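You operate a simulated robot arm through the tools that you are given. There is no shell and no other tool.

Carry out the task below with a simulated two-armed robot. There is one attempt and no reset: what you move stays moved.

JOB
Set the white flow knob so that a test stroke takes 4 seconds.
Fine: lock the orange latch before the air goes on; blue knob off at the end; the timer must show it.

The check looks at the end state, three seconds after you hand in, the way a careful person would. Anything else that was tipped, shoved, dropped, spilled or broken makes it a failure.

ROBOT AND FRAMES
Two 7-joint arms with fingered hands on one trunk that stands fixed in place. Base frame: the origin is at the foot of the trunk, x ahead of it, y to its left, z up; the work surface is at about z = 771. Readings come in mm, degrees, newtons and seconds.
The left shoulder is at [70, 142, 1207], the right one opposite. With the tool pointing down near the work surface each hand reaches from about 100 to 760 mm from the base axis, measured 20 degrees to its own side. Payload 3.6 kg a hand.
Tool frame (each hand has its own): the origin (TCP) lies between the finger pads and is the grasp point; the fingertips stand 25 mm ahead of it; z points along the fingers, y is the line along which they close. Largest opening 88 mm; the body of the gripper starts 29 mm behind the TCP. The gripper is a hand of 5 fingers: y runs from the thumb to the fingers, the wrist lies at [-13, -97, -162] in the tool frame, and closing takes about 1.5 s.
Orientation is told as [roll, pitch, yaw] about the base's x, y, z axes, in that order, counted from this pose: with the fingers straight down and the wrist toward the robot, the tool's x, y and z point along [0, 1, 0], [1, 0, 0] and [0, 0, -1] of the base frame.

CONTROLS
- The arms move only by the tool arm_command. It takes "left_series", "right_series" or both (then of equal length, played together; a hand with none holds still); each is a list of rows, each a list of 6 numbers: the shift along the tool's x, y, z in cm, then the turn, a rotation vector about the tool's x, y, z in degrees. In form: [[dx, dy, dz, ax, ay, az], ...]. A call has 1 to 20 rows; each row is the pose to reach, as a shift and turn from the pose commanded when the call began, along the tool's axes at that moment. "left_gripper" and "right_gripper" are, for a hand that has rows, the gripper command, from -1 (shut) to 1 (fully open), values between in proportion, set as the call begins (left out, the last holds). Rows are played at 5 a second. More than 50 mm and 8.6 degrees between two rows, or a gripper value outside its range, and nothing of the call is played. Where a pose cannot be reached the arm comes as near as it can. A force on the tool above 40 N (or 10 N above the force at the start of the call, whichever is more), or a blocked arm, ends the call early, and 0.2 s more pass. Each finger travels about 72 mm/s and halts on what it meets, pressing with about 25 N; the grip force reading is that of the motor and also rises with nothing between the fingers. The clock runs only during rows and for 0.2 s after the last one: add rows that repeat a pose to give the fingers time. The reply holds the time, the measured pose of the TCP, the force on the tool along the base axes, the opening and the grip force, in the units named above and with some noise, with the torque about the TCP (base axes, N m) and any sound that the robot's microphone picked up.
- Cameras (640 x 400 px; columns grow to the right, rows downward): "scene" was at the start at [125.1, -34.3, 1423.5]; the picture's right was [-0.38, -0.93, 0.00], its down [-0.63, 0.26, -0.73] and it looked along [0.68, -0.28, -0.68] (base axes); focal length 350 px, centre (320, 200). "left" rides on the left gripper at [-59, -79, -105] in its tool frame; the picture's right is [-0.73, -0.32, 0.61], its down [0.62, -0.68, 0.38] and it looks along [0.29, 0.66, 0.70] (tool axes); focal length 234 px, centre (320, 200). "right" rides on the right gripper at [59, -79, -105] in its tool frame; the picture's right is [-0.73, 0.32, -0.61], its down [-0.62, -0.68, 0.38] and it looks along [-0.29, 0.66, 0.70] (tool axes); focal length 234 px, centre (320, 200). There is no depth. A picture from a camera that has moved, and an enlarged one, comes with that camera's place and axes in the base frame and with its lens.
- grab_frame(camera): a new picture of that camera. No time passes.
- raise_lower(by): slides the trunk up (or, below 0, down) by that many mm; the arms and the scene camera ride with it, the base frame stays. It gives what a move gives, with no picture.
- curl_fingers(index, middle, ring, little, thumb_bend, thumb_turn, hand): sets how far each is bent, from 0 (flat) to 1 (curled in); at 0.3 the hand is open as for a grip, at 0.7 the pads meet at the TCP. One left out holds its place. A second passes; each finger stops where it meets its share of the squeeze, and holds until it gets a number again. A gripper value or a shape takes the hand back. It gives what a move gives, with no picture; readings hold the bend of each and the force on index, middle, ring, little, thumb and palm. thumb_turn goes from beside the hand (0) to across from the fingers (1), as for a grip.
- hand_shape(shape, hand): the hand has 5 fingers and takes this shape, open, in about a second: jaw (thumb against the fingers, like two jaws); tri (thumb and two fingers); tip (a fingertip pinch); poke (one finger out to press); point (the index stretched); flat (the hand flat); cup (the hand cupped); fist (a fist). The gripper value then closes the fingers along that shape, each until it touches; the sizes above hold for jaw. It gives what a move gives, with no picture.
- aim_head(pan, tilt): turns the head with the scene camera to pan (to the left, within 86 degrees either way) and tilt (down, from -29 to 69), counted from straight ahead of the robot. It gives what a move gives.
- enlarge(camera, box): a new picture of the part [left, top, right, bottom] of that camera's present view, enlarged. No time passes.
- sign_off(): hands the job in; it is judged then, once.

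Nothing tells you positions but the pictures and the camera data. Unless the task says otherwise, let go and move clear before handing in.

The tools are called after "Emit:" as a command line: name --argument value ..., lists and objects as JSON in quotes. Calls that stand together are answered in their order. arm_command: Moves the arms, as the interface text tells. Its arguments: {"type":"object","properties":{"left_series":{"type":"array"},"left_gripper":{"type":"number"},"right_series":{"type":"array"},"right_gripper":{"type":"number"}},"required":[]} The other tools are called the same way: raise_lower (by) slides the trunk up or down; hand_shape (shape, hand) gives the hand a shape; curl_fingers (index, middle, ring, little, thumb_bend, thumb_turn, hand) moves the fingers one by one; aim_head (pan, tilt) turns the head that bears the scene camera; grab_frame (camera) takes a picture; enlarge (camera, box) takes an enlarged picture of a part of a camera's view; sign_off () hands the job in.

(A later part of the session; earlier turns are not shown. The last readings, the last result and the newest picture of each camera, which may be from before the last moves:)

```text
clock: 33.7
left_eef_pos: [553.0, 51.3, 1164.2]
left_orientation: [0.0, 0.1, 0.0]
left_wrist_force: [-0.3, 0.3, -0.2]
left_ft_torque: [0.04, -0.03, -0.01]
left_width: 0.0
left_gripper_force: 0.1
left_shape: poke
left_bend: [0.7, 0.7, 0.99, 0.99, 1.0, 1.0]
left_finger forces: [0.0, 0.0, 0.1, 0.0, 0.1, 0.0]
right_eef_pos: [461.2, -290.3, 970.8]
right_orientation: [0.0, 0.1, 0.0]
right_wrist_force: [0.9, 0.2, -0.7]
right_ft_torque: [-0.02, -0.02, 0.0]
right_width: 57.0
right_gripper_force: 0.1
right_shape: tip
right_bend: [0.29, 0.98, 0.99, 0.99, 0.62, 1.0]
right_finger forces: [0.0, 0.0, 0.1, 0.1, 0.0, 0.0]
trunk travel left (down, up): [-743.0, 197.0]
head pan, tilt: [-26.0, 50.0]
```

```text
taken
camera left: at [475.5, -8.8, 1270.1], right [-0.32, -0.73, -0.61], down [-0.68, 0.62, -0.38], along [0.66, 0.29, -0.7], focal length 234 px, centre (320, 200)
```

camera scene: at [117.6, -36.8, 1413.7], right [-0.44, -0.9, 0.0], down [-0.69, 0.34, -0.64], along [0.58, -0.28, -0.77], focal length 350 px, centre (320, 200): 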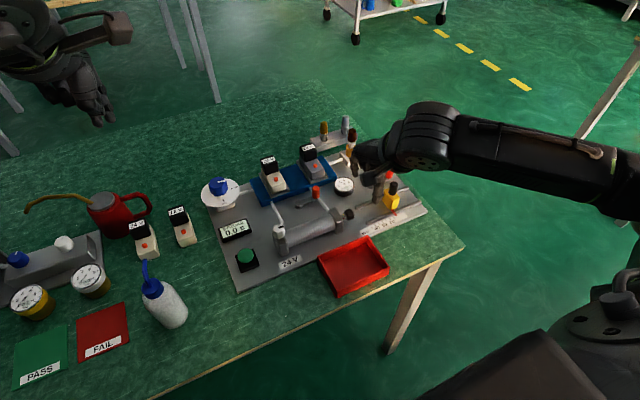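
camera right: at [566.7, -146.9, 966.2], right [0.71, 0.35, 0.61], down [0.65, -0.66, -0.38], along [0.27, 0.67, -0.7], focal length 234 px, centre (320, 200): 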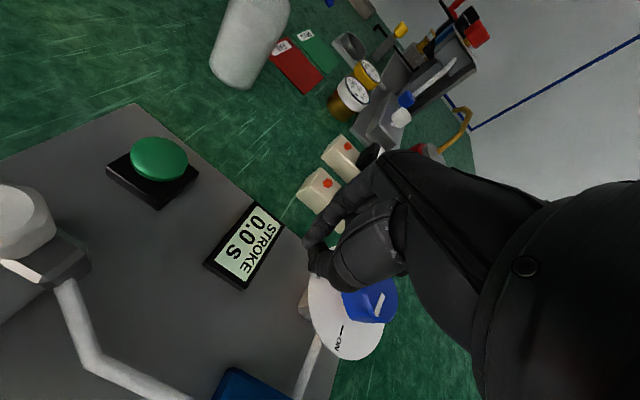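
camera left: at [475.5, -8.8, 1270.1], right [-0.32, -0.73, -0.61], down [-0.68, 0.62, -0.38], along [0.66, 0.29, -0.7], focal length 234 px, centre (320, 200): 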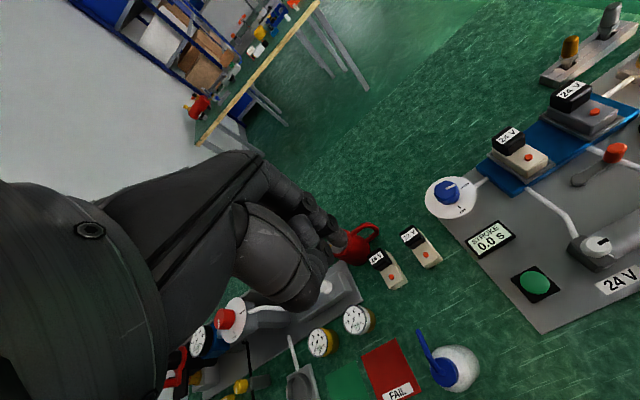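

In poke shape the left index and middle tips sit ahead of the TCP. I'll bring the left hand over the green button at about z 880.

Emit:
arm_command --left_series '[[0, -1, 4.5, 0, 0, 0], [-1, -2, 9, 0, 0, 0], [-3, -3, 13, 0, 0, 0], [-5, -3.5, 17, 0, 0, 0], [-7, -3.9, 21, 0, 0, 0], [-9, -3.9, 25, 0, 0, 0], [-11.3, -3.9, 28.4, 0, 0, 0], [-11.3, -3.9, 28.4, 0, 0, 0]]'

Emit:
grab_frame --camera "scene"

Emit:
grab_frame --camera "left"

Emit:
enlarge --camera "right" --box '[0, 0, 320, 200]'

```text
clock: 35.5
left_eef_pos: [515.1, -62.0, 878.3]
left_orientation: [0.1, 0.0, 0.0]
left_wrist_force: [-0.4, 0.0, 0.9]
left_ft_torque: [0.0, 0.01, 0.0]
left_width: 0.0
left_gripper_force: 0.1
left_shape: poke
left_bend: [0.7, 0.7, 0.99, 0.99, 1.0, 1.0]
left_finger forces: [0.0, 0.1, 0.0, 0.1, 0.0, 0.0]
right_eef_pos: [459.4, -289.0, 972.0]
right_orientation: [-0.1, -0.1, 0.0]
right_wrist_force: [0.3, -1.0, -0.4]
right_ft_torque: [0.01, 0.01, -0.04]
right_width: 57.1
right_gripper_force: 0.1
right_shape: tip
right_bend: [0.29, 0.98, 0.99, 0.99, 0.62, 1.0]
right_finger forces: [0.0, 0.0, 0.0, 0.1, 0.1, 0.0]
trunk travel left (down, up): [-743.0, 197.0]
head pan, tilt: [-26.0, 50.0]
```

```text
taken
camera scene: at [117.2, -36.2, 1413.8], right [-0.44, -0.9, 0.0], down [-0.69, 0.34, -0.64], along [0.58, -0.28, -0.77], focal length 350 px, centre (320, 200)
```

scene: 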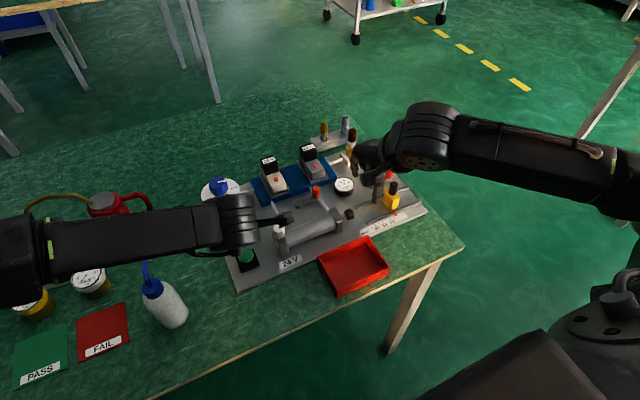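

```text
taken
camera left: at [437.3, -121.5, 983.3], right [-0.32, -0.73, -0.61], down [-0.68, 0.62, -0.38], along [0.66, 0.29, -0.7], focal length 234 px, centre (320, 200)
```

left: 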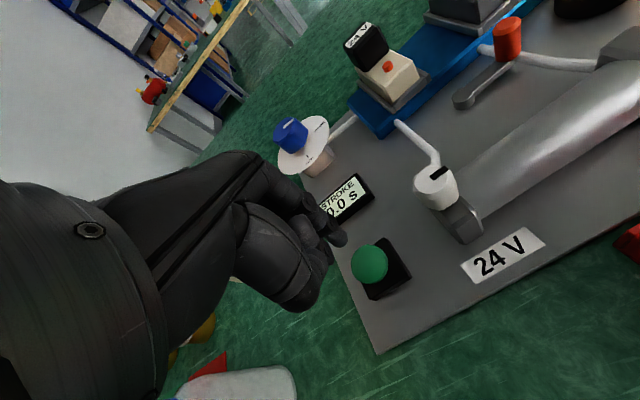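

```text
2.00 times, centred on (160, 100) of right
camera zoom: at [380.0, -231.3, 1075.7], right [0.32, -0.73, 0.61], down [-0.68, -0.62, -0.38], along [0.66, -0.29, -0.7], focal length 468 px, centre (640, 400)
```

zoom: 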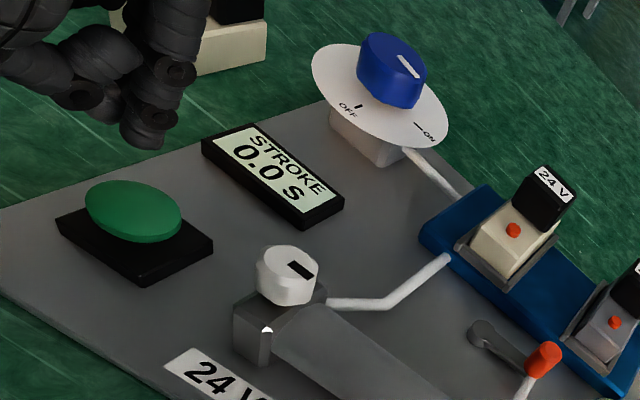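

The right camera now sees the timer, button and knob clearly, and the left fingertip is right above the button. I'll press down in small steps and release.

Emit:
arm_command --left_series '[[-0.2, 0.1, 2, 0, 0, 0], [-0.2, 0.1, 4.0, 0, 0, 0], [-0.2, 0.1, 4.6, 0, 0, 0], [-0.2, 0.1, 5.0, 0, 0, 0], [-0.2, 0.1, 5.3, 0, 0, 0]]'

Emit:
enlarge --camera "right" --box '[0, 0, 320, 200]'

```text
clock: 36.7
left_eef_pos: [514.0, -62.9, 828.0]
left_orientation: [-0.1, 0.0, 0.0]
left_wrist_force: [0.9, 1.8, 4.5]
left_ft_torque: [0.06, -0.01, -0.03]
left_width: 0.1
left_gripper_force: 0.0
left_shape: poke
left_bend: [0.7, 0.7, 0.99, 0.99, 1.0, 1.0]
left_finger forces: [0.0, 4.2, 0.0, 0.1, 0.1, 0.1]
right_eef_pos: [459.9, -290.1, 969.9]
right_orientation: [0.0, -0.1, 0.0]
right_wrist_force: [-0.2, -0.4, -0.5]
right_ft_torque: [0.02, -0.01, 0.0]
right_width: 56.9
right_gripper_force: 0.1
right_shape: tip
right_bend: [0.29, 0.98, 0.99, 0.99, 0.62, 1.0]
right_finger forces: [0.0, 0.0, 0.0, 0.0, 0.0, 0.1]
trunk travel left (down, up): [-743.0, 197.0]
head pan, tilt: [-26.0, 50.0]
heard: click
```

```text
2.00 times, centred on (160, 100) of right
camera zoom: at [379.9, -231.5, 1075.8], right [0.32, -0.73, 0.61], down [-0.68, -0.62, -0.38], along [0.66, -0.29, -0.7], focal length 468 px, centre (640, 400)
```

zoom: 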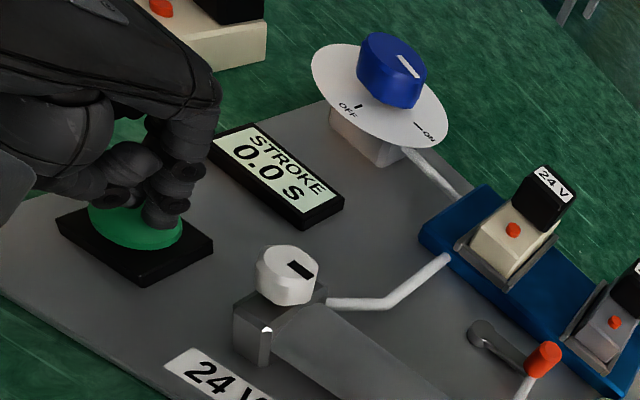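

The button clicked. I'll lift the finger and let time pass, then read the timer.

Emit:
arm_command --left_series '[[0, 0, -1, 0, 0, 0], [0, 0, -3, 0, 0, 0], [0, 0, -3, 0, 0, 0], [0, 0, -3, 0, 0, 0], [0, 0, -3, 0, 0, 0]]'

Emit:
enlarge --camera "right" --box '[0, 0, 320, 200]'

Emit:
enlarge --camera "scene" --box '[270, 180, 430, 280]'

```text
clock: 37.9
left_eef_pos: [516.4, -63.5, 857.1]
left_orientation: [0.0, 0.0, 0.2]
left_wrist_force: [0.4, -0.4, -0.3]
left_ft_torque: [0.0, -0.01, 0.01]
left_width: 0.0
left_gripper_force: 0.0
left_shape: poke
left_bend: [0.7, 0.7, 0.99, 0.99, 1.0, 1.0]
left_finger forces: [0.1, 0.1, 0.0, 0.0, 0.0, 0.1]
right_eef_pos: [460.2, -289.2, 969.7]
right_orientation: [0.1, 0.0, 0.0]
right_wrist_force: [-0.3, 0.3, 0.0]
right_ft_torque: [0.02, -0.05, 0.01]
right_width: 56.7
right_gripper_force: 0.0
right_shape: tip
right_bend: [0.29, 0.98, 0.99, 0.99, 0.62, 1.0]
right_finger forces: [0.0, 0.1, 0.1, 0.0, 0.0, 0.0]
trunk travel left (down, up): [-743.0, 197.0]
head pan, tilt: [-26.0, 50.0]
```

```text
2.00 times, centred on (160, 100) of right
camera zoom: at [380.2, -231.8, 1075.5], right [0.32, -0.73, 0.61], down [-0.68, -0.62, -0.38], along [0.66, -0.29, -0.7], focal length 468 px, centre (640, 400)
```

zoom: 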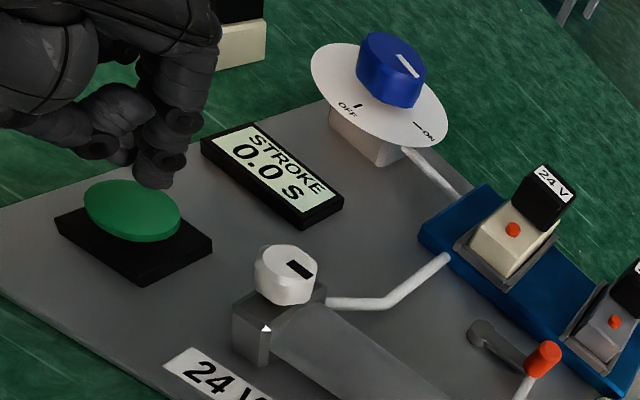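

```text
4.00 times, centred on (350, 230) of scene
camera zoom: at [117.4, -36.9, 1413.7], right [-0.44, -0.9, 0.0], down [-0.69, 0.34, -0.64], along [0.58, -0.28, -0.77], focal length 1398 px, centre (200, 80)
```

zoom: 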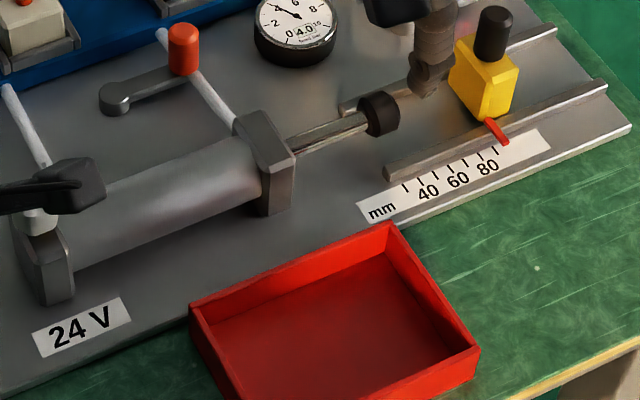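

The rod is extending slowly and the timer hasn't updated yet. I'll wait out the stroke.

Emit:
arm_command --left_series '[[0, 0, 0, 0, 0, 0], [0, 0, 0, 0, 0, 0], [0, 0, 0, 0, 0, 0], [0, 0, 0, 0, 0, 0], [0, 0, 0, 0, 0, 0], [0, 0, 0, 0, 0, 0], [0, 0, 0, 0, 0, 0], [0, 0, 0, 0, 0, 0], [0, 0, 0, 0, 0, 0], [0, 0, 0, 0, 0, 0]]'

Emit:
enlarge --camera "right" --box '[0, 0, 320, 200]'

Emit:
enlarge --camera "scene" --box '[270, 180, 430, 280]'

```text
clock: 40.1
left_eef_pos: [515.3, -64.8, 855.1]
left_orientation: [0.0, 0.0, 0.1]
left_wrist_force: [0.5, 0.2, -0.4]
left_ft_torque: [-0.01, 0.01, 0.02]
left_width: 0.0
left_gripper_force: 0.1
left_shape: poke
left_bend: [0.7, 0.7, 0.99, 0.99, 1.0, 1.0]
left_finger forces: [0.0, 0.0, 0.0, 0.1, 0.0, 0.0]
right_eef_pos: [460.1, -289.7, 971.2]
right_orientation: [0.0, -0.1, 0.0]
right_wrist_force: [0.1, -0.2, 0.7]
right_ft_torque: [-0.01, -0.02, 0.0]
right_width: 56.8
right_gripper_force: 0.1
right_shape: tip
right_bend: [0.29, 0.98, 0.99, 0.99, 0.62, 1.0]
right_finger forces: [0.1, 0.1, 0.0, 0.1, 0.0, 0.1]
trunk travel left (down, up): [-743.0, 197.0]
head pan, tilt: [-26.0, 50.0]
```

```text
2.00 times, centred on (160, 100) of right
camera zoom: at [380.3, -231.8, 1075.5], right [0.32, -0.73, 0.61], down [-0.68, -0.62, -0.38], along [0.66, -0.29, -0.7], focal length 468 px, centre (640, 400)
```

zoom: 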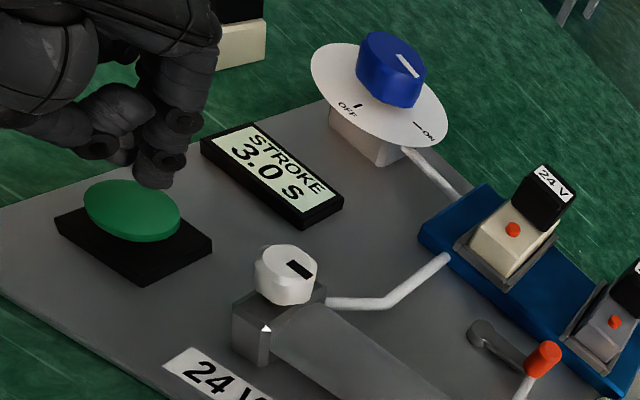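

```text
4.00 times, centred on (350, 230) of scene
camera zoom: at [117.5, -36.9, 1413.7], right [-0.44, -0.9, 0.0], down [-0.69, 0.34, -0.64], along [0.58, -0.28, -0.77], focal length 1398 px, centre (200, 80)
```

zoom: 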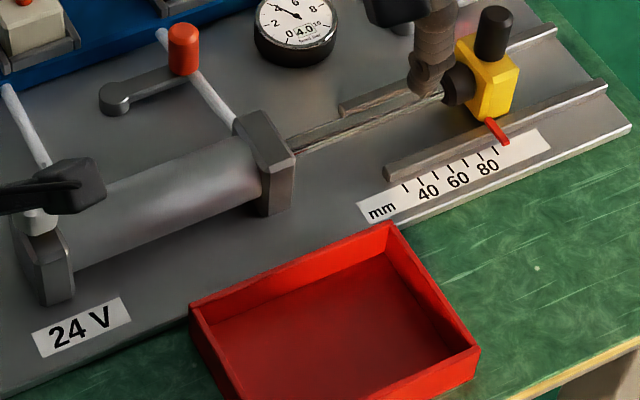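

The first stroke took 3.0 s, so flow has to be reduced. I'll retreat the left hand, then check whether the rod returns by itself and read the white knob's pointer.

Emit:
arm_command --left_series '[[0, 0, -4, 0, 0, 0], [3, 0, -7, 0, 0, 0], [7, 0, -9, 0, 0, 0], [11, 0, -10, 0, 0, 0], [14, 0, -10, 0, 0, 0], [14, 0, -10, 0, 0, 0]]'

Emit:
enlarge --camera "right" --box '[110, 110, 180, 190]'

Emit:
enlarge --camera "scene" --box '[255, 205, 305, 255]'

Emit:
grab_frame --camera "scene"

```text
clock: 41.5
left_eef_pos: [516.4, 75.1, 957.4]
left_orientation: [-0.1, 0.0, 0.0]
left_wrist_force: [1.1, -0.9, -0.1]
left_ft_torque: [0.01, -0.03, 0.03]
left_width: 0.0
left_gripper_force: 0.1
left_shape: poke
left_bend: [0.7, 0.7, 0.99, 0.99, 1.0, 1.0]
left_finger forces: [0.1, 0.0, 0.0, 0.0, 0.0, 0.0]
right_eef_pos: [460.8, -290.2, 970.2]
right_orientation: [0.0, -0.1, 0.0]
right_wrist_force: [0.7, 0.0, 1.1]
right_ft_torque: [-0.03, 0.0, 0.0]
right_width: 57.1
right_gripper_force: 0.0
right_shape: tip
right_bend: [0.29, 0.98, 0.99, 0.99, 0.62, 1.0]
right_finger forces: [0.0, 0.0, 0.0, 0.0, 0.1, 0.1]
trunk travel left (down, up): [-743.0, 197.0]
head pan, tilt: [-26.0, 50.0]
```

```text
5.00 times, centred on (145, 150) of right
camera zoom: at [380.4, -232.5, 1075.3], right [0.32, -0.73, 0.61], down [-0.68, -0.62, -0.38], along [0.66, -0.29, -0.7], focal length 1171 px, centre (1195, 450)
```

zoom: 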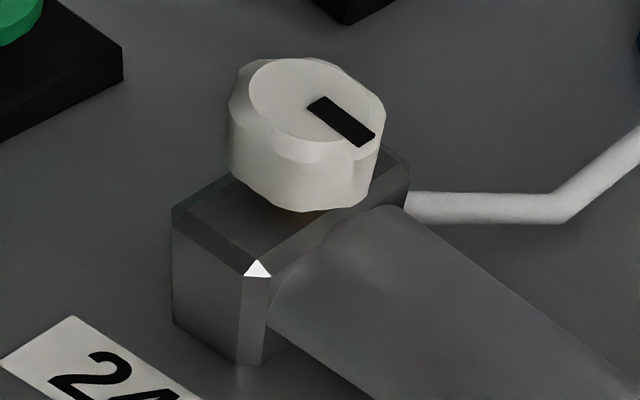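

```text
8.00 times, centred on (280, 230) of scene
camera zoom: at [117.7, -37.9, 1413.7], right [-0.44, -0.9, 0.0], down [-0.69, 0.34, -0.64], along [0.58, -0.28, -0.77], focal length 2796 px, centre (640, -40)
```

zoom: 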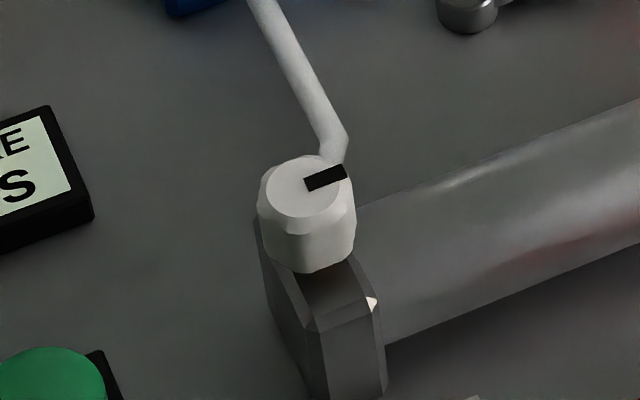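

```text
taken
camera scene: at [117.7, -37.9, 1413.7], right [-0.44, -0.9, 0.0], down [-0.69, 0.34, -0.64], along [0.58, -0.28, -0.77], focal length 350 px, centre (320, 200)
```

scene: 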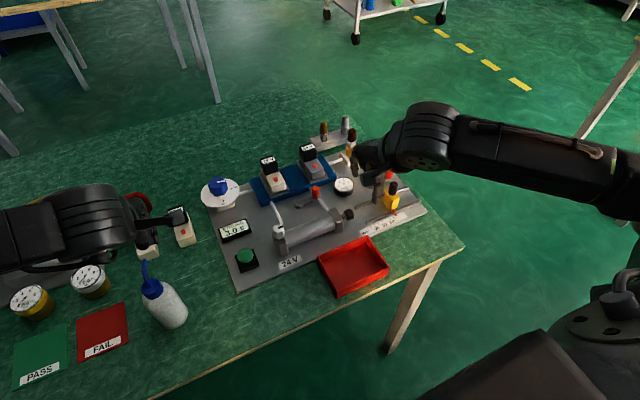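

The rod has returned and the timer holds 3.0 s. The white knob is at about [519, −139, 840], diameter about 26 mm, pointer toward −y. I'll bring the right pinch over it.

Emit:
arm_command --right_series '[[4, 1.5, 0, 0, 0, 0], [8, 3, 0, 0, 0, 0], [12, 4.5, 2, 0, 0, 0], [15.2, 5.8, 4.5, 0, 0, 0], [15.2, 5.8, 7, 0, 0, 0], [15.2, 5.8, 7, 0, 0, 0]]' --right_gripper 0.1

Emit:
grab_frame --camera "right"

Emit:
enlarge --camera "scene" --box '[230, 180, 330, 260]'

Emit:
grab_frame --camera "left"

```text
clock: 42.9
left_eef_pos: [517.5, 76.5, 958.1]
left_orientation: [0.0, 0.1, 0.1]
left_wrist_force: [1.1, 0.3, -0.5]
left_ft_torque: [-0.04, 0.02, 0.04]
left_width: 0.0
left_gripper_force: 0.1
left_shape: poke
left_bend: [0.7, 0.7, 0.99, 0.99, 1.0, 1.0]
left_finger forces: [0.0, 0.1, 0.1, 0.1, 0.0, 0.1]
right_eef_pos: [518.5, -139.3, 899.9]
right_orientation: [0.0, 0.0, 0.0]
right_wrist_force: [-0.8, 0.4, -0.3]
right_ft_torque: [-0.03, -0.04, -0.02]
right_width: 48.2
right_gripper_force: 0.1
right_shape: tip
right_bend: [0.32, 0.98, 0.99, 0.99, 0.67, 1.0]
right_finger forces: [0.0, 0.1, 0.0, 0.0, 0.0, 0.0]
trunk travel left (down, up): [-743.0, 197.0]
head pan, tilt: [-26.0, 50.0]
```

```text
taken
camera right: at [437.7, -81.9, 1004.5], right [0.32, -0.73, 0.61], down [-0.68, -0.62, -0.38], along [0.66, -0.29, -0.7], focal length 234 px, centre (320, 200)
```

right: 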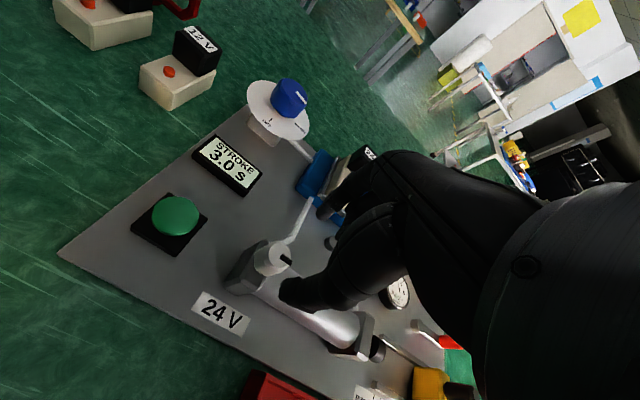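

```text
5.00 times, centred on (280, 220) of scene
camera zoom: at [117.7, -36.5, 1413.7], right [-0.44, -0.9, 0.0], down [-0.69, 0.34, -0.64], along [0.58, -0.28, -0.77], focal length 1748 px, centre (520, 100)
```

zoom: 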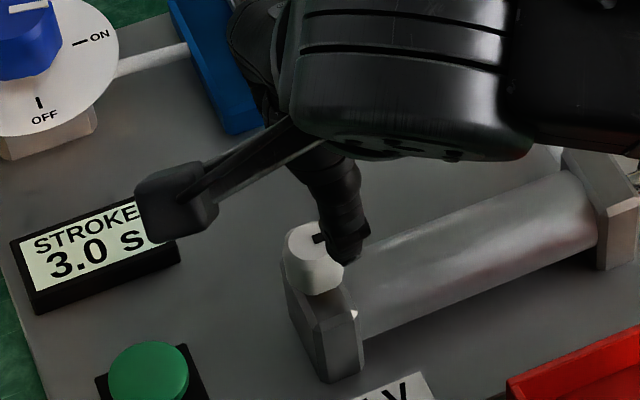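

```text
taken
camera left: at [438.9, 15.8, 1062.8], right [-0.32, -0.73, -0.61], down [-0.68, 0.62, -0.38], along [0.66, 0.29, -0.7], focal length 234 px, centre (320, 200)
```

left: 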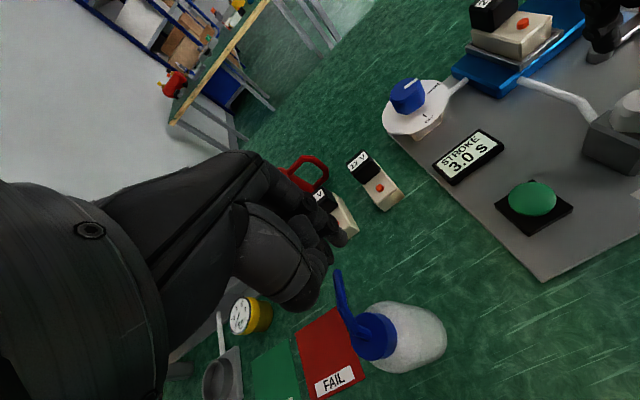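

The pinch is above the white knob, and I need its exact offset before descending.

Emit:
enlarge --camera "right" --box '[220, 170, 380, 330]'

```text
2.50 times, centred on (300, 250) of right
camera zoom: at [437.7, -81.9, 1004.5], right [0.32, -0.73, 0.61], down [-0.68, -0.62, -0.38], along [0.66, -0.29, -0.7], focal length 585 px, centre (370, 75)
```

zoom: 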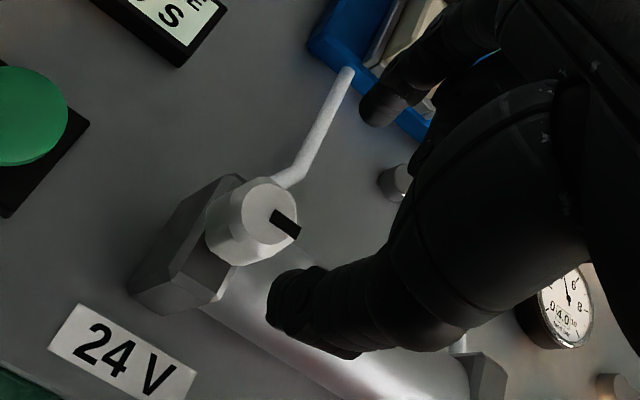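

The knob top is at [519, −139.5, 840], and the pinch is centred within 2 mm. I'll descend to TCP z ≈ 849 so the tips stay above the block and tube.

Emit:
arm_command --right_series '[[0.15, 0.1, 1.5, 0, 0, 0], [0.15, 0.1, 3.0, 0, 0, 0], [0.15, 0.1, 4.2, 0, 0, 0], [0.15, 0.1, 5.1, 0, 0, 0], [0.15, 0.1, 5.1, 0, 0, 0]]'

Emit:
enlarge --camera "right" --box '[220, 170, 380, 330]'

Emit:
enlarge --camera "scene" --box '[230, 180, 330, 260]'

```text
clock: 44.1
left_eef_pos: [516.4, 75.1, 956.8]
left_orientation: [0.1, 0.1, 0.1]
left_wrist_force: [-0.1, 0.6, -0.2]
left_ft_torque: [0.0, -0.03, -0.03]
left_width: 0.1
left_gripper_force: 0.2
left_shape: poke
left_bend: [0.7, 0.7, 0.99, 0.99, 1.0, 1.0]
left_finger forces: [0.0, 0.1, 0.0, 0.0, 0.0, 0.0]
right_eef_pos: [518.6, -136.8, 848.1]
right_orientation: [0.1, 0.1, 0.0]
right_wrist_force: [0.1, -0.7, 0.4]
right_ft_torque: [0.01, -0.01, -0.01]
right_width: 48.8
right_gripper_force: 0.0
right_shape: tip
right_bend: [0.32, 0.98, 0.99, 0.99, 0.67, 1.0]
right_finger forces: [0.1, 0.0, 0.1, 0.1, 0.1, 0.1]
trunk travel left (down, up): [-743.0, 197.0]
head pan, tilt: [-26.0, 50.0]
```

```text
2.50 times, centred on (300, 250) of right
camera zoom: at [438.2, -78.9, 953.5], right [0.32, -0.73, 0.61], down [-0.68, -0.62, -0.38], along [0.66, -0.29, -0.7], focal length 585 px, centre (370, 75)
```

zoom: 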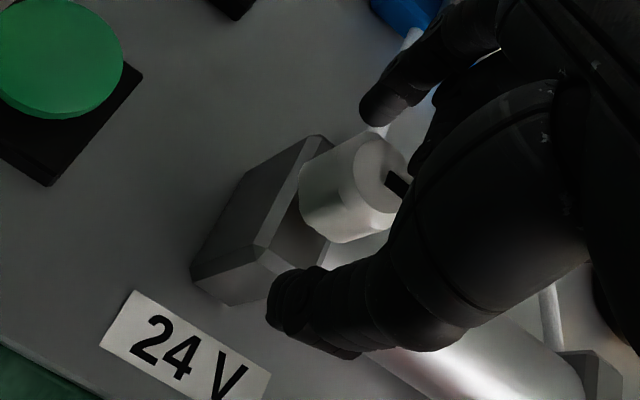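

```text
5.00 times, centred on (280, 220) of scene
camera zoom: at [117.6, -36.8, 1413.7], right [-0.44, -0.9, 0.0], down [-0.69, 0.34, -0.64], along [0.58, -0.28, -0.77], focal length 1748 px, centre (520, 100)
```

zoom: 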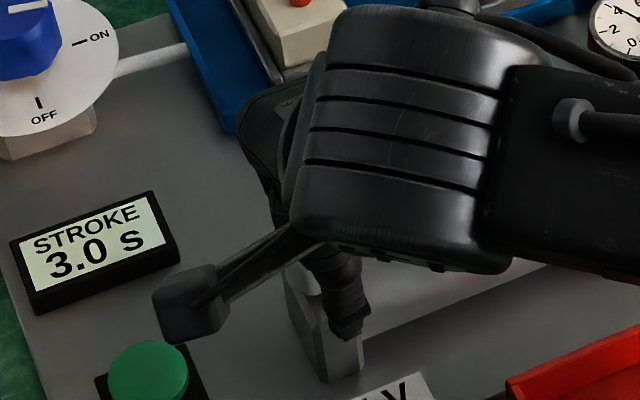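

The knob sits cleanly between thumb and index. I'll close on it.

Emit:
arm_command --right_series '[[0, 0, 0, 0, 0, 0], [0, 0, 0, 0, 0, 0], [0, 0, 0, 0, 0, 0], [0, 0, 0, 0, 0, 0], [0, 0, 0, 0, 0, 0], [0, 0, 0, 0, 0, 0]]' --right_gripper -0.6

Emit:
enlarge --camera "right" --box '[220, 170, 380, 330]'

```text
clock: 45.5
left_eef_pos: [516.9, 75.1, 957.2]
left_orientation: [0.0, 0.0, 0.1]
left_wrist_force: [0.3, 0.5, -1.2]
left_ft_torque: [0.0, -0.01, 0.04]
left_width: 0.1
left_gripper_force: 0.1
left_shape: poke
left_bend: [0.7, 0.7, 0.99, 0.99, 1.0, 1.0]
left_finger forces: [0.1, 0.1, 0.0, 0.0, 0.1, 0.0]
right_eef_pos: [516.8, -135.8, 849.5]
right_orientation: [0.1, 0.0, 0.0]
right_wrist_force: [-2.7, -0.4, -0.5]
right_ft_torque: [-0.02, 0.03, 0.03]
right_width: 18.5
right_gripper_force: 0.2
right_shape: tip
right_bend: [0.72, 0.98, 0.99, 0.99, 0.72, 1.0]
right_finger forces: [0.0, 0.1, 0.0, 0.0, 2.6, 0.0]
trunk travel left (down, up): [-743.0, 197.0]
head pan, tilt: [-26.0, 50.0]
```

```text
2.50 times, centred on (300, 250) of right
camera zoom: at [437.8, -78.9, 953.9], right [0.32, -0.73, 0.61], down [-0.68, -0.62, -0.38], along [0.66, -0.29, -0.7], focal length 585 px, centre (370, 75)
```

zoom: 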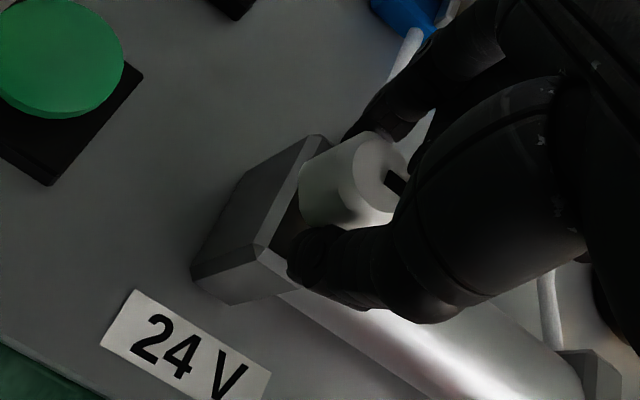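

The fingers need a little more closure to hold it. I'll squeeze further.

Emit:
arm_command --right_series '[[0, 0, 0, 0, 0, 0], [0, 0, 0, 0, 0, 0], [0, 0, 0, 0, 0, 0], [0, 0, 0, 0, 0, 0]]' --right_gripper -0.9

Emit:
enlarge --camera "right" --box '[220, 170, 380, 330]'

```text
clock: 46.5
left_eef_pos: [516.0, 76.0, 957.3]
left_orientation: [0.0, 0.0, 0.1]
left_wrist_force: [0.1, -0.7, -0.9]
left_ft_torque: [-0.02, -0.02, 0.0]
left_width: 0.0
left_gripper_force: 0.0
left_shape: poke
left_bend: [0.7, 0.7, 0.99, 0.99, 1.0, 1.0]
left_finger forces: [0.1, 0.0, 0.1, 0.0, 0.1, 0.1]
right_eef_pos: [517.3, -137.5, 848.9]
right_orientation: [0.0, 0.0, 0.0]
right_wrist_force: [-2.8, -1.0, -1.8]
right_ft_torque: [-0.02, 0.02, 0.04]
right_width: 13.6
right_gripper_force: 25.1
right_shape: tip
right_bend: [0.72, 1.0, 1.0, 1.0, 0.72, 1.0]
right_finger forces: [21.6, 0.0, 0.0, 0.0, 24.1, 0.1]
trunk travel left (down, up): [-743.0, 197.0]
head pan, tilt: [-26.0, 50.0]
```

```text
2.50 times, centred on (300, 250) of right
camera zoom: at [437.9, -79.1, 953.7], right [0.32, -0.73, 0.61], down [-0.68, -0.62, -0.38], along [0.66, -0.29, -0.7], focal length 585 px, centre (370, 75)
```

zoom: 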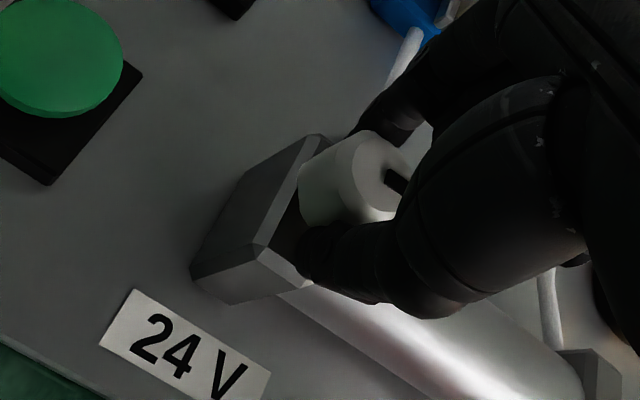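

The grip is firm. I'll turn the knob 24° clockwise as a trial.

Emit:
arm_command --right_series '[[0, 0, 0, 0, 0, 8], [0, 0, 0, 0, 0, 16], [0, 0, 0, 0, 0, 24], [0, 0, 0, 0, 0, 24]]'

Emit:
enlarge --camera "right" --box '[220, 170, 380, 330]'

```text
clock: 47.5
left_eef_pos: [516.3, 74.7, 956.3]
left_orientation: [0.0, 0.1, 0.0]
left_wrist_force: [0.1, -0.6, 0.9]
left_ft_torque: [-0.01, -0.02, -0.02]
left_width: 0.0
left_gripper_force: 0.0
left_shape: poke
left_bend: [0.7, 0.7, 0.99, 0.99, 1.0, 1.0]
left_finger forces: [0.0, 0.1, 0.1, 0.0, 0.1, 0.1]
right_eef_pos: [519.4, -135.8, 850.3]
right_orientation: [0.0, 0.1, -24.0]
right_wrist_force: [-0.4, 4.2, -7.5]
right_ft_torque: [0.11, -0.09, -0.03]
right_width: 12.9
right_gripper_force: 24.4
right_shape: tip
right_bend: [0.72, 1.0, 1.0, 1.0, 0.72, 1.0]
right_finger forces: [23.9, 0.0, 0.1, 0.0, 23.9, 0.1]
trunk travel left (down, up): [-743.0, 197.0]
head pan, tilt: [-26.0, 50.0]
```

```text
2.50 times, centred on (300, 250) of right
camera zoom: at [469.9, -52.1, 953.7], right [0.0, -0.8, 0.61], down [-0.88, -0.29, -0.38], along [0.48, -0.53, -0.7], focal length 585 px, centre (370, 75)
```

zoom: 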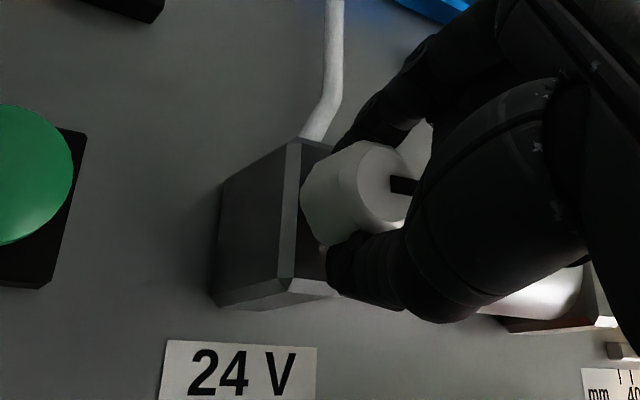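

The pointer looks as if it may have stayed put while the fingers slipped. I'll zoom in on it to judge.

Emit:
enlarge --camera "right" --box '[290, 195, 340, 245]'

Emit:
enlarge --camera "scene" --box '[255, 205, 305, 255]'

Emit:
grab_frame --camera "left"

```text
8.00 times, centred on (315, 220) of right
camera zoom: at [469.9, -52.1, 953.7], right [0.0, -0.8, 0.61], down [-0.88, -0.29, -0.38], along [0.48, -0.53, -0.7], focal length 1873 px, centre (360, 40)
```

zoom: 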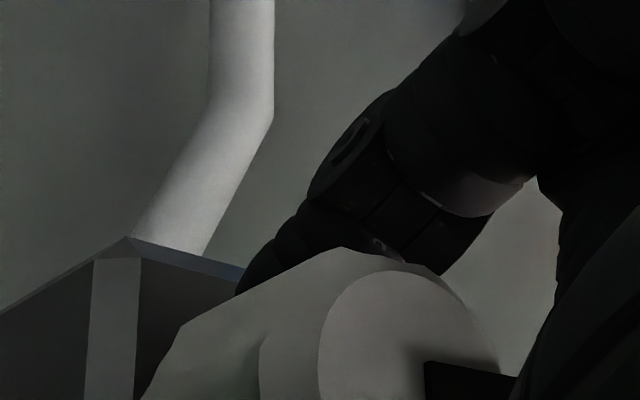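

```text
8.00 times, centred on (280, 230) of scene
camera zoom: at [118.4, -37.3, 1413.6], right [-0.44, -0.9, 0.0], down [-0.69, 0.34, -0.64], along [0.58, -0.28, -0.77], focal length 2796 px, centre (640, -40)
```

zoom: 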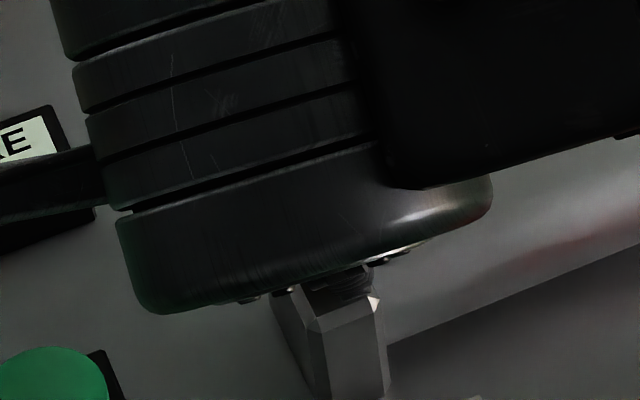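

```text
taken
camera left: at [439.4, 15.3, 1062.6], right [-0.32, -0.73, -0.61], down [-0.68, 0.62, -0.38], along [0.66, 0.29, -0.7], focal length 234 px, centre (320, 200)
```

left: 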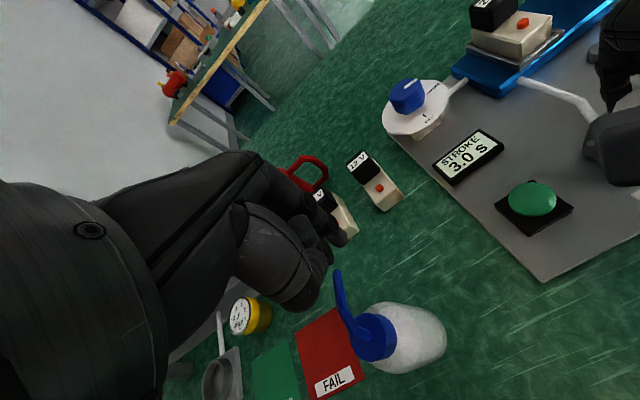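

The slot direction suggests the knob did not turn, and the pinch width of 13.6 mm is less than the knob's diameter. I'll check from the left camera where the tips are gripping.

Emit:
enlarge --camera "left" --box '[560, 60, 640, 200]'

Emit:
enlarge --camera "right" --box '[270, 190, 370, 290]'

```text
2.86 times, centred on (600, 130) of left
camera zoom: at [439.4, 15.3, 1062.6], right [-0.32, -0.73, -0.61], down [-0.68, 0.62, -0.38], along [0.66, 0.29, -0.7], focal length 669 px, centre (-480, 400)
```

zoom: 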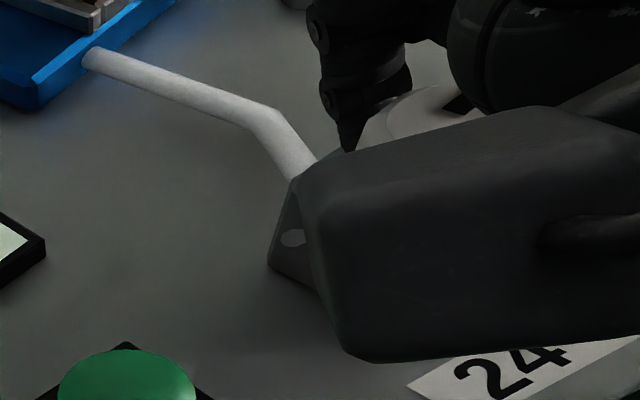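

```text
4.00 times, centred on (320, 240) of right
camera zoom: at [469.9, -52.1, 953.7], right [0.0, -0.8, 0.61], down [-0.88, -0.29, -0.38], along [0.48, -0.53, -0.7], focal length 937 px, centre (320, 40)
```

zoom: 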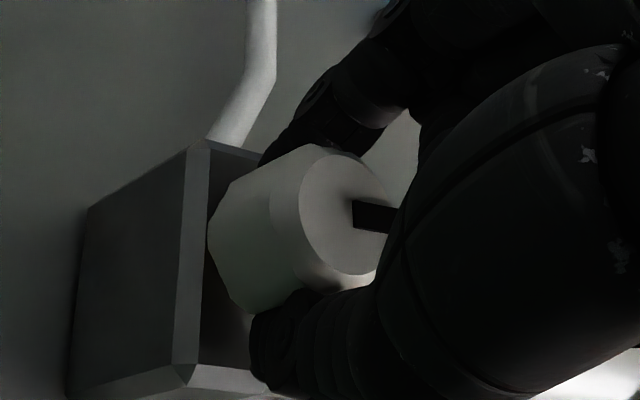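

The fingertips had slid to the knob's lower rim and sat a few millimetres off-centre. I'll open, raise by 7 mm, recentre, and start from yaw +20°.

Emit:
arm_command --right_series '[[0, 0, 0, 0, 0, 0], [0, 0, 0, 0, 0, 0], [0, 0, 0, 0, 0, 0], [-0.2, 0.1, -0.4, 0, 0, -8], [-0.49, 0.17, -0.7, 0, 0, -16], [-0.49, 0.17, -0.7, 0, 0, -24], [-0.49, 0.17, -0.7, 0, 0, -32], [-0.49, 0.17, -0.7, 0, 0, -40], [-0.49, 0.17, -0.7, 0, 0, -44], [-0.49, 0.17, -0.7, 0, 0, -44]]' --right_gripper 0.0

Emit:
enlarge --camera "right" --box '[240, 170, 380, 310]'

Emit:
enlarge --camera "scene" --box '[255, 205, 305, 255]'

```text
clock: 49.7
left_eef_pos: [517.2, 76.1, 956.9]
left_orientation: [0.0, -0.1, 0.1]
left_wrist_force: [-0.5, 0.1, -0.5]
left_ft_torque: [0.01, 0.02, 0.0]
left_width: 0.0
left_gripper_force: 0.1
left_shape: poke
left_bend: [0.7, 0.7, 0.99, 0.99, 1.0, 1.0]
left_finger forces: [0.1, 0.1, 0.0, 0.0, 0.0, 0.1]
right_eef_pos: [517.9, -140.9, 857.1]
right_orientation: [0.0, 0.1, 20.1]
right_wrist_force: [0.2, 0.1, 0.3]
right_ft_torque: [-0.01, 0.03, 0.03]
right_width: 43.7
right_gripper_force: 0.0
right_shape: tip
right_bend: [0.73, 0.98, 0.99, 0.99, 0.7, 1.0]
right_finger forces: [0.1, 0.0, 0.0, 0.0, 0.1, 0.1]
trunk travel left (down, up): [-743.0, 197.0]
head pan, tilt: [-26.0, 50.0]
```

```text
2.86 times, centred on (310, 240) of right
camera zoom: at [422.9, -114.4, 961.4], right [0.55, -0.57, 0.61], down [-0.43, -0.82, -0.38], along [0.72, -0.05, -0.7], focal length 669 px, centre (349, 86)
```

zoom: 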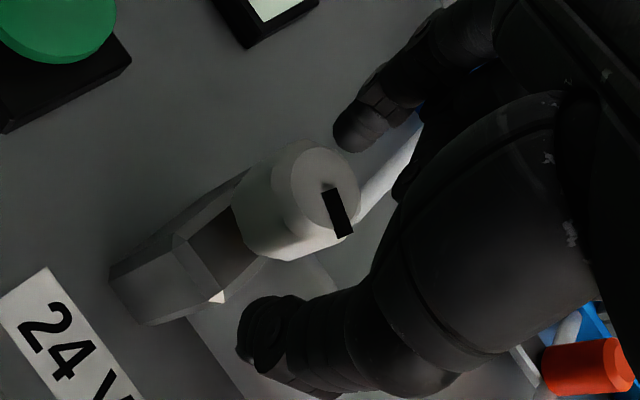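

```text
8.00 times, centred on (280, 230) of scene
camera zoom: at [117.6, -36.8, 1413.7], right [-0.44, -0.9, 0.0], down [-0.69, 0.34, -0.64], along [0.58, -0.28, -0.77], focal length 2796 px, centre (640, -40)
```

zoom: 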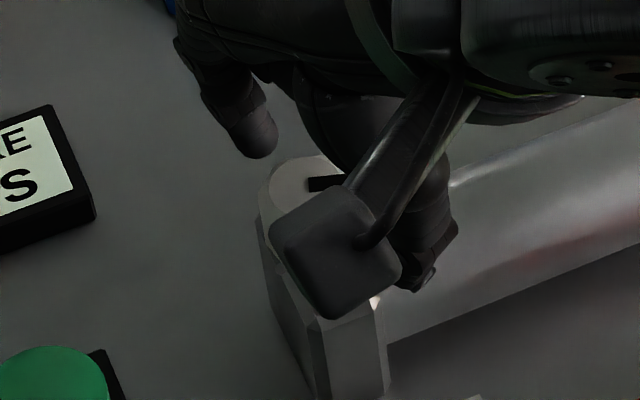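

From here the slot appears to have moved about 15° clockwise after all. I'll retract the right hand and run a test stroke to see the effect.

Emit:
arm_command --right_series '[[0, 0, -2, 0, 0, 4], [0, 0, -5, 0, 0, 12], [-3, -1, -8, 0, 0, 20], [-7, -2, -8, 0, 0, 20], [-11, -3, -8, 0, 0, 20], [-15, -4, -8, 0, 0, 20], [-15, -4, -8, 0, 0, 20]]'

Emit:
enlarge --camera "right" --box '[60, 40, 300, 240]'

Emit:
enlarge --camera "scene" --box '[255, 205, 305, 255]'

```text
clock: 51.3
left_eef_pos: [517.0, 76.3, 957.2]
left_orientation: [0.0, 0.0, 0.0]
left_wrist_force: [-0.2, -0.1, -0.1]
left_ft_torque: [0.02, -0.01, 0.0]
left_width: 0.1
left_gripper_force: 0.0
left_shape: poke
left_bend: [0.7, 0.7, 0.99, 0.99, 1.0, 1.0]
left_finger forces: [0.1, 0.0, 0.0, 0.0, 0.0, 0.0]
right_eef_pos: [533.3, -295.5, 936.0]
right_orientation: [-0.1, 0.1, 0.0]
right_wrist_force: [0.4, 0.6, -0.2]
right_ft_torque: [0.01, 0.02, -0.01]
right_width: 43.4
right_gripper_force: 0.0
right_shape: tip
right_bend: [0.73, 0.98, 0.99, 0.99, 0.7, 1.0]
right_finger forces: [0.1, 0.0, 0.1, 0.0, 0.0, 0.1]
trunk travel left (down, up): [-743.0, 197.0]
head pan, tilt: [-26.0, 50.0]
```

```text
2.00 times, centred on (180, 140) of right
camera zoom: at [453.4, -238.9, 1041.0], right [0.32, -0.73, 0.61], down [-0.68, -0.62, -0.38], along [0.66, -0.29, -0.7], focal length 468 px, centre (600, 320)
```

zoom: 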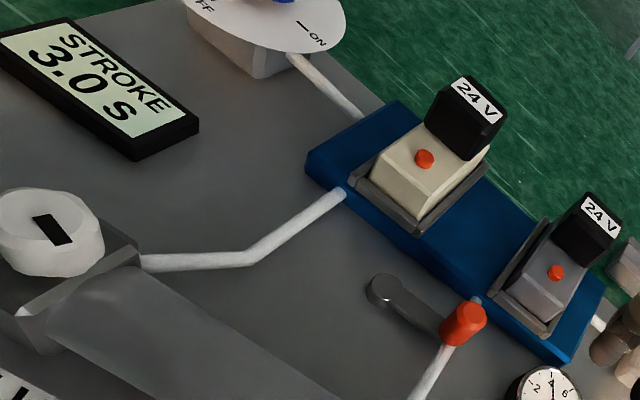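

```text
8.00 times, centred on (280, 230) of scene
camera zoom: at [117.8, -36.3, 1413.7], right [-0.44, -0.9, 0.0], down [-0.69, 0.34, -0.64], along [0.58, -0.28, -0.77], focal length 2796 px, centre (640, -40)
```

zoom: 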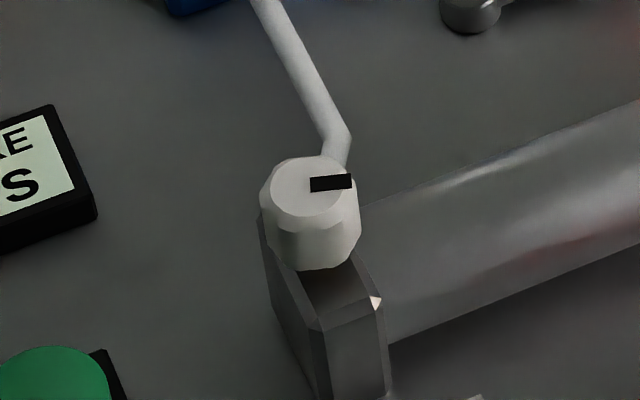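

The slot did turn, roughly 17° clockwise. Now I'll press the button with the left hand and time the stroke.

Emit:
arm_command --left_series '[[-4, 0, 0, 0, 0, 0], [-8, 0, 2, 0, 0, 0], [-12, 0, 5, 0, 0, 0], [-13.9, 0, 9, 0, 0, 0], [-13.9, 0, 11.5, 0, 0, 0], [-13.9, 0, 12.5, 0, 0, 0], [-13.9, 0, 13.0, 0, 0, 0], [-13.9, 0, 13.2, 0, 0, 0]]'

Emit:
arm_command --left_series '[[0, 0, -2, 0, 0, 0], [0, 0, -4, 0, 0, 0], [0, 0, -4, 0, 0, 0], [0, 0, -4, 0, 0, 0], [0, 0, -4, 0, 0, 0], [0, 0, -4, 0, 0, 0], [0, 0, -4, 0, 0, 0], [0, 0, -4, 0, 0, 0], [0, 0, -4, 0, 0, 0], [0, 0, -4, 0, 0, 0], [0, 0, -4, 0, 0, 0], [0, 0, -4, 0, 0, 0], [0, 0, -4, 0, 0, 0], [0, 0, -4, 0, 0, 0], [0, 0, -4, 0, 0, 0], [0, 0, -4, 0, 0, 0], [0, 0, -4, 0, 0, 0], [0, 0, -4, 0, 0, 0]]'

Emit:
enlarge --camera "right" --box '[0, 0, 320, 200]'

```text
clock: 53.1
left_eef_pos: [516.3, -64.1, 827.2]
left_orientation: [0.0, 0.0, 0.1]
left_wrist_force: [1.5, 0.2, 7.6]
left_ft_torque: [0.13, -0.03, -0.02]
left_width: 0.1
left_gripper_force: 0.0
left_shape: poke
left_bend: [0.7, 0.7, 0.99, 0.99, 1.0, 1.0]
left_finger forces: [0.0, 7.7, 0.0, 0.0, 0.0, 0.1]
right_eef_pos: [532.5, -298.4, 935.8]
right_orientation: [0.0, -0.1, 0.1]
right_wrist_force: [-0.1, -0.5, 0.2]
right_ft_torque: [-0.01, 0.01, 0.02]
right_width: 43.7
right_gripper_force: 0.1
right_shape: tip
right_bend: [0.73, 0.98, 0.99, 0.99, 0.7, 1.0]
right_finger forces: [0.0, 0.0, 0.0, 0.0, 0.1, 0.1]
trunk travel left (down, up): [-743.0, 197.0]
head pan, tilt: [-26.0, 50.0]
heard: click
```

```text
clock: 56.9
left_eef_pos: [516.0, -63.0, 867.2]
left_orientation: [0.0, 0.0, 0.1]
left_wrist_force: [0.2, 0.2, -0.3]
left_ft_torque: [0.0, 0.01, -0.02]
left_width: 0.1
left_gripper_force: 0.1
left_shape: poke
left_bend: [0.7, 0.7, 0.99, 0.99, 1.0, 1.0]
left_finger forces: [0.0, 0.0, 0.1, 0.1, 0.1, 0.1]
right_eef_pos: [533.5, -297.5, 935.7]
right_orientation: [0.0, 0.0, 0.0]
right_wrist_force: [0.5, 0.2, -0.4]
right_ft_torque: [-0.02, -0.02, 0.01]
right_width: 44.0
right_gripper_force: 0.0
right_shape: tip
right_bend: [0.73, 0.98, 0.99, 0.99, 0.7, 1.0]
right_finger forces: [0.0, 0.1, 0.0, 0.0, 0.0, 0.0]
trunk travel left (down, up): [-743.0, 197.0]
head pan, tilt: [-26.0, 50.0]
```

```text
2.00 times, centred on (160, 100) of right
camera zoom: at [453.2, -239.0, 1041.0], right [0.32, -0.73, 0.61], down [-0.68, -0.62, -0.38], along [0.66, -0.29, -0.7], focal length 468 px, centre (640, 400)
```

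zoom: 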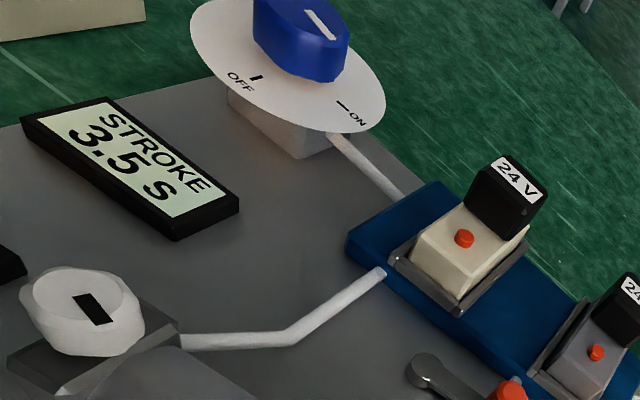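

3.5 s now, so the direction is right and about 14° more clockwise is needed. I'll retract the left hand and bring the right pinch back to the knob, slightly higher than before.

Emit:
arm_command --left_series '[[0, 0, -4, 0, 0, 0], [4, 0, -7, 0, 0, 0], [8, 0, -9, 0, 0, 0], [12, 0, -9, 0, 0, 0], [13.9, 0, -9, 0, 0, 0]]'

Emit:
arm_command --right_series '[[4, -0.4, 0, 0, 0, 0], [8, -0.8, 0, 0, 0, 0], [12, -1.2, 0, 0, 0, 0], [15.7, -1.4, 0, 0, 0, 0], [15.7, -1.4, 4, 0, 0, 0], [15.7, -1.4, 7, 0, 0, 0], [15.7, -1.4, 8.2, 0, 0, 0], [15.7, -1.4, 8.2, 0, 0, 0]]' --right_gripper 0.05

Emit:
enlarge --camera "right" --box '[220, 170, 380, 330]'

```text
clock: 58.1
left_eef_pos: [514.4, 75.6, 955.1]
left_orientation: [-0.1, 0.0, 0.0]
left_wrist_force: [-0.6, -0.8, -0.3]
left_ft_torque: [0.0, -0.04, 0.0]
left_width: 0.0
left_gripper_force: 0.0
left_shape: poke
left_bend: [0.7, 0.7, 0.99, 0.99, 1.0, 1.0]
left_finger forces: [0.0, 0.1, 0.1, 0.0, 0.1, 0.1]
right_eef_pos: [533.4, -296.4, 936.4]
right_orientation: [-0.1, 0.1, 0.0]
right_wrist_force: [-0.1, -0.7, 0.0]
right_ft_torque: [-0.03, 0.04, -0.02]
right_width: 43.7
right_gripper_force: 0.0
right_shape: tip
right_bend: [0.73, 0.98, 0.99, 0.99, 0.7, 1.0]
right_finger forces: [0.0, 0.1, 0.0, 0.0, 0.0, 0.1]
trunk travel left (down, up): [-743.0, 197.0]
head pan, tilt: [-26.0, 50.0]
```

```text
clock: 59.9
left_eef_pos: [515.8, 75.3, 955.0]
left_orientation: [0.0, -0.1, 0.1]
left_wrist_force: [0.3, -0.4, 0.8]
left_ft_torque: [-0.01, -0.01, -0.02]
left_width: 0.2
left_gripper_force: 0.1
left_shape: poke
left_bend: [0.7, 0.7, 0.99, 0.99, 1.0, 1.0]
left_finger forces: [0.0, 0.1, 0.0, 0.0, 0.0, 0.0]
right_eef_pos: [518.1, -142.0, 853.3]
right_orientation: [0.0, 0.0, 0.1]
right_wrist_force: [0.2, 0.2, -0.2]
right_ft_torque: [0.05, 0.02, 0.0]
right_width: 45.8
right_gripper_force: 0.1
right_shape: tip
right_bend: [0.73, 0.98, 0.99, 0.99, 0.68, 1.0]
right_finger forces: [0.0, 0.0, 0.0, 0.0, 0.1, 0.0]
trunk travel left (down, up): [-743.0, 197.0]
head pan, tilt: [-26.0, 50.0]
```

```text
2.50 times, centred on (300, 250) of right
camera zoom: at [437.3, -83.3, 958.0], right [0.32, -0.73, 0.61], down [-0.68, -0.62, -0.38], along [0.66, -0.29, -0.7], focal length 585 px, centre (370, 75)
```

zoom: 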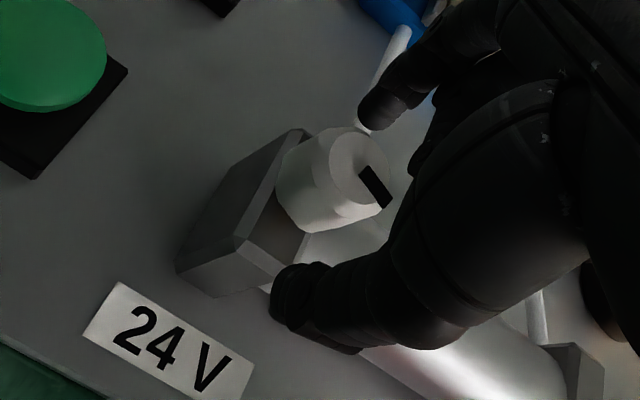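

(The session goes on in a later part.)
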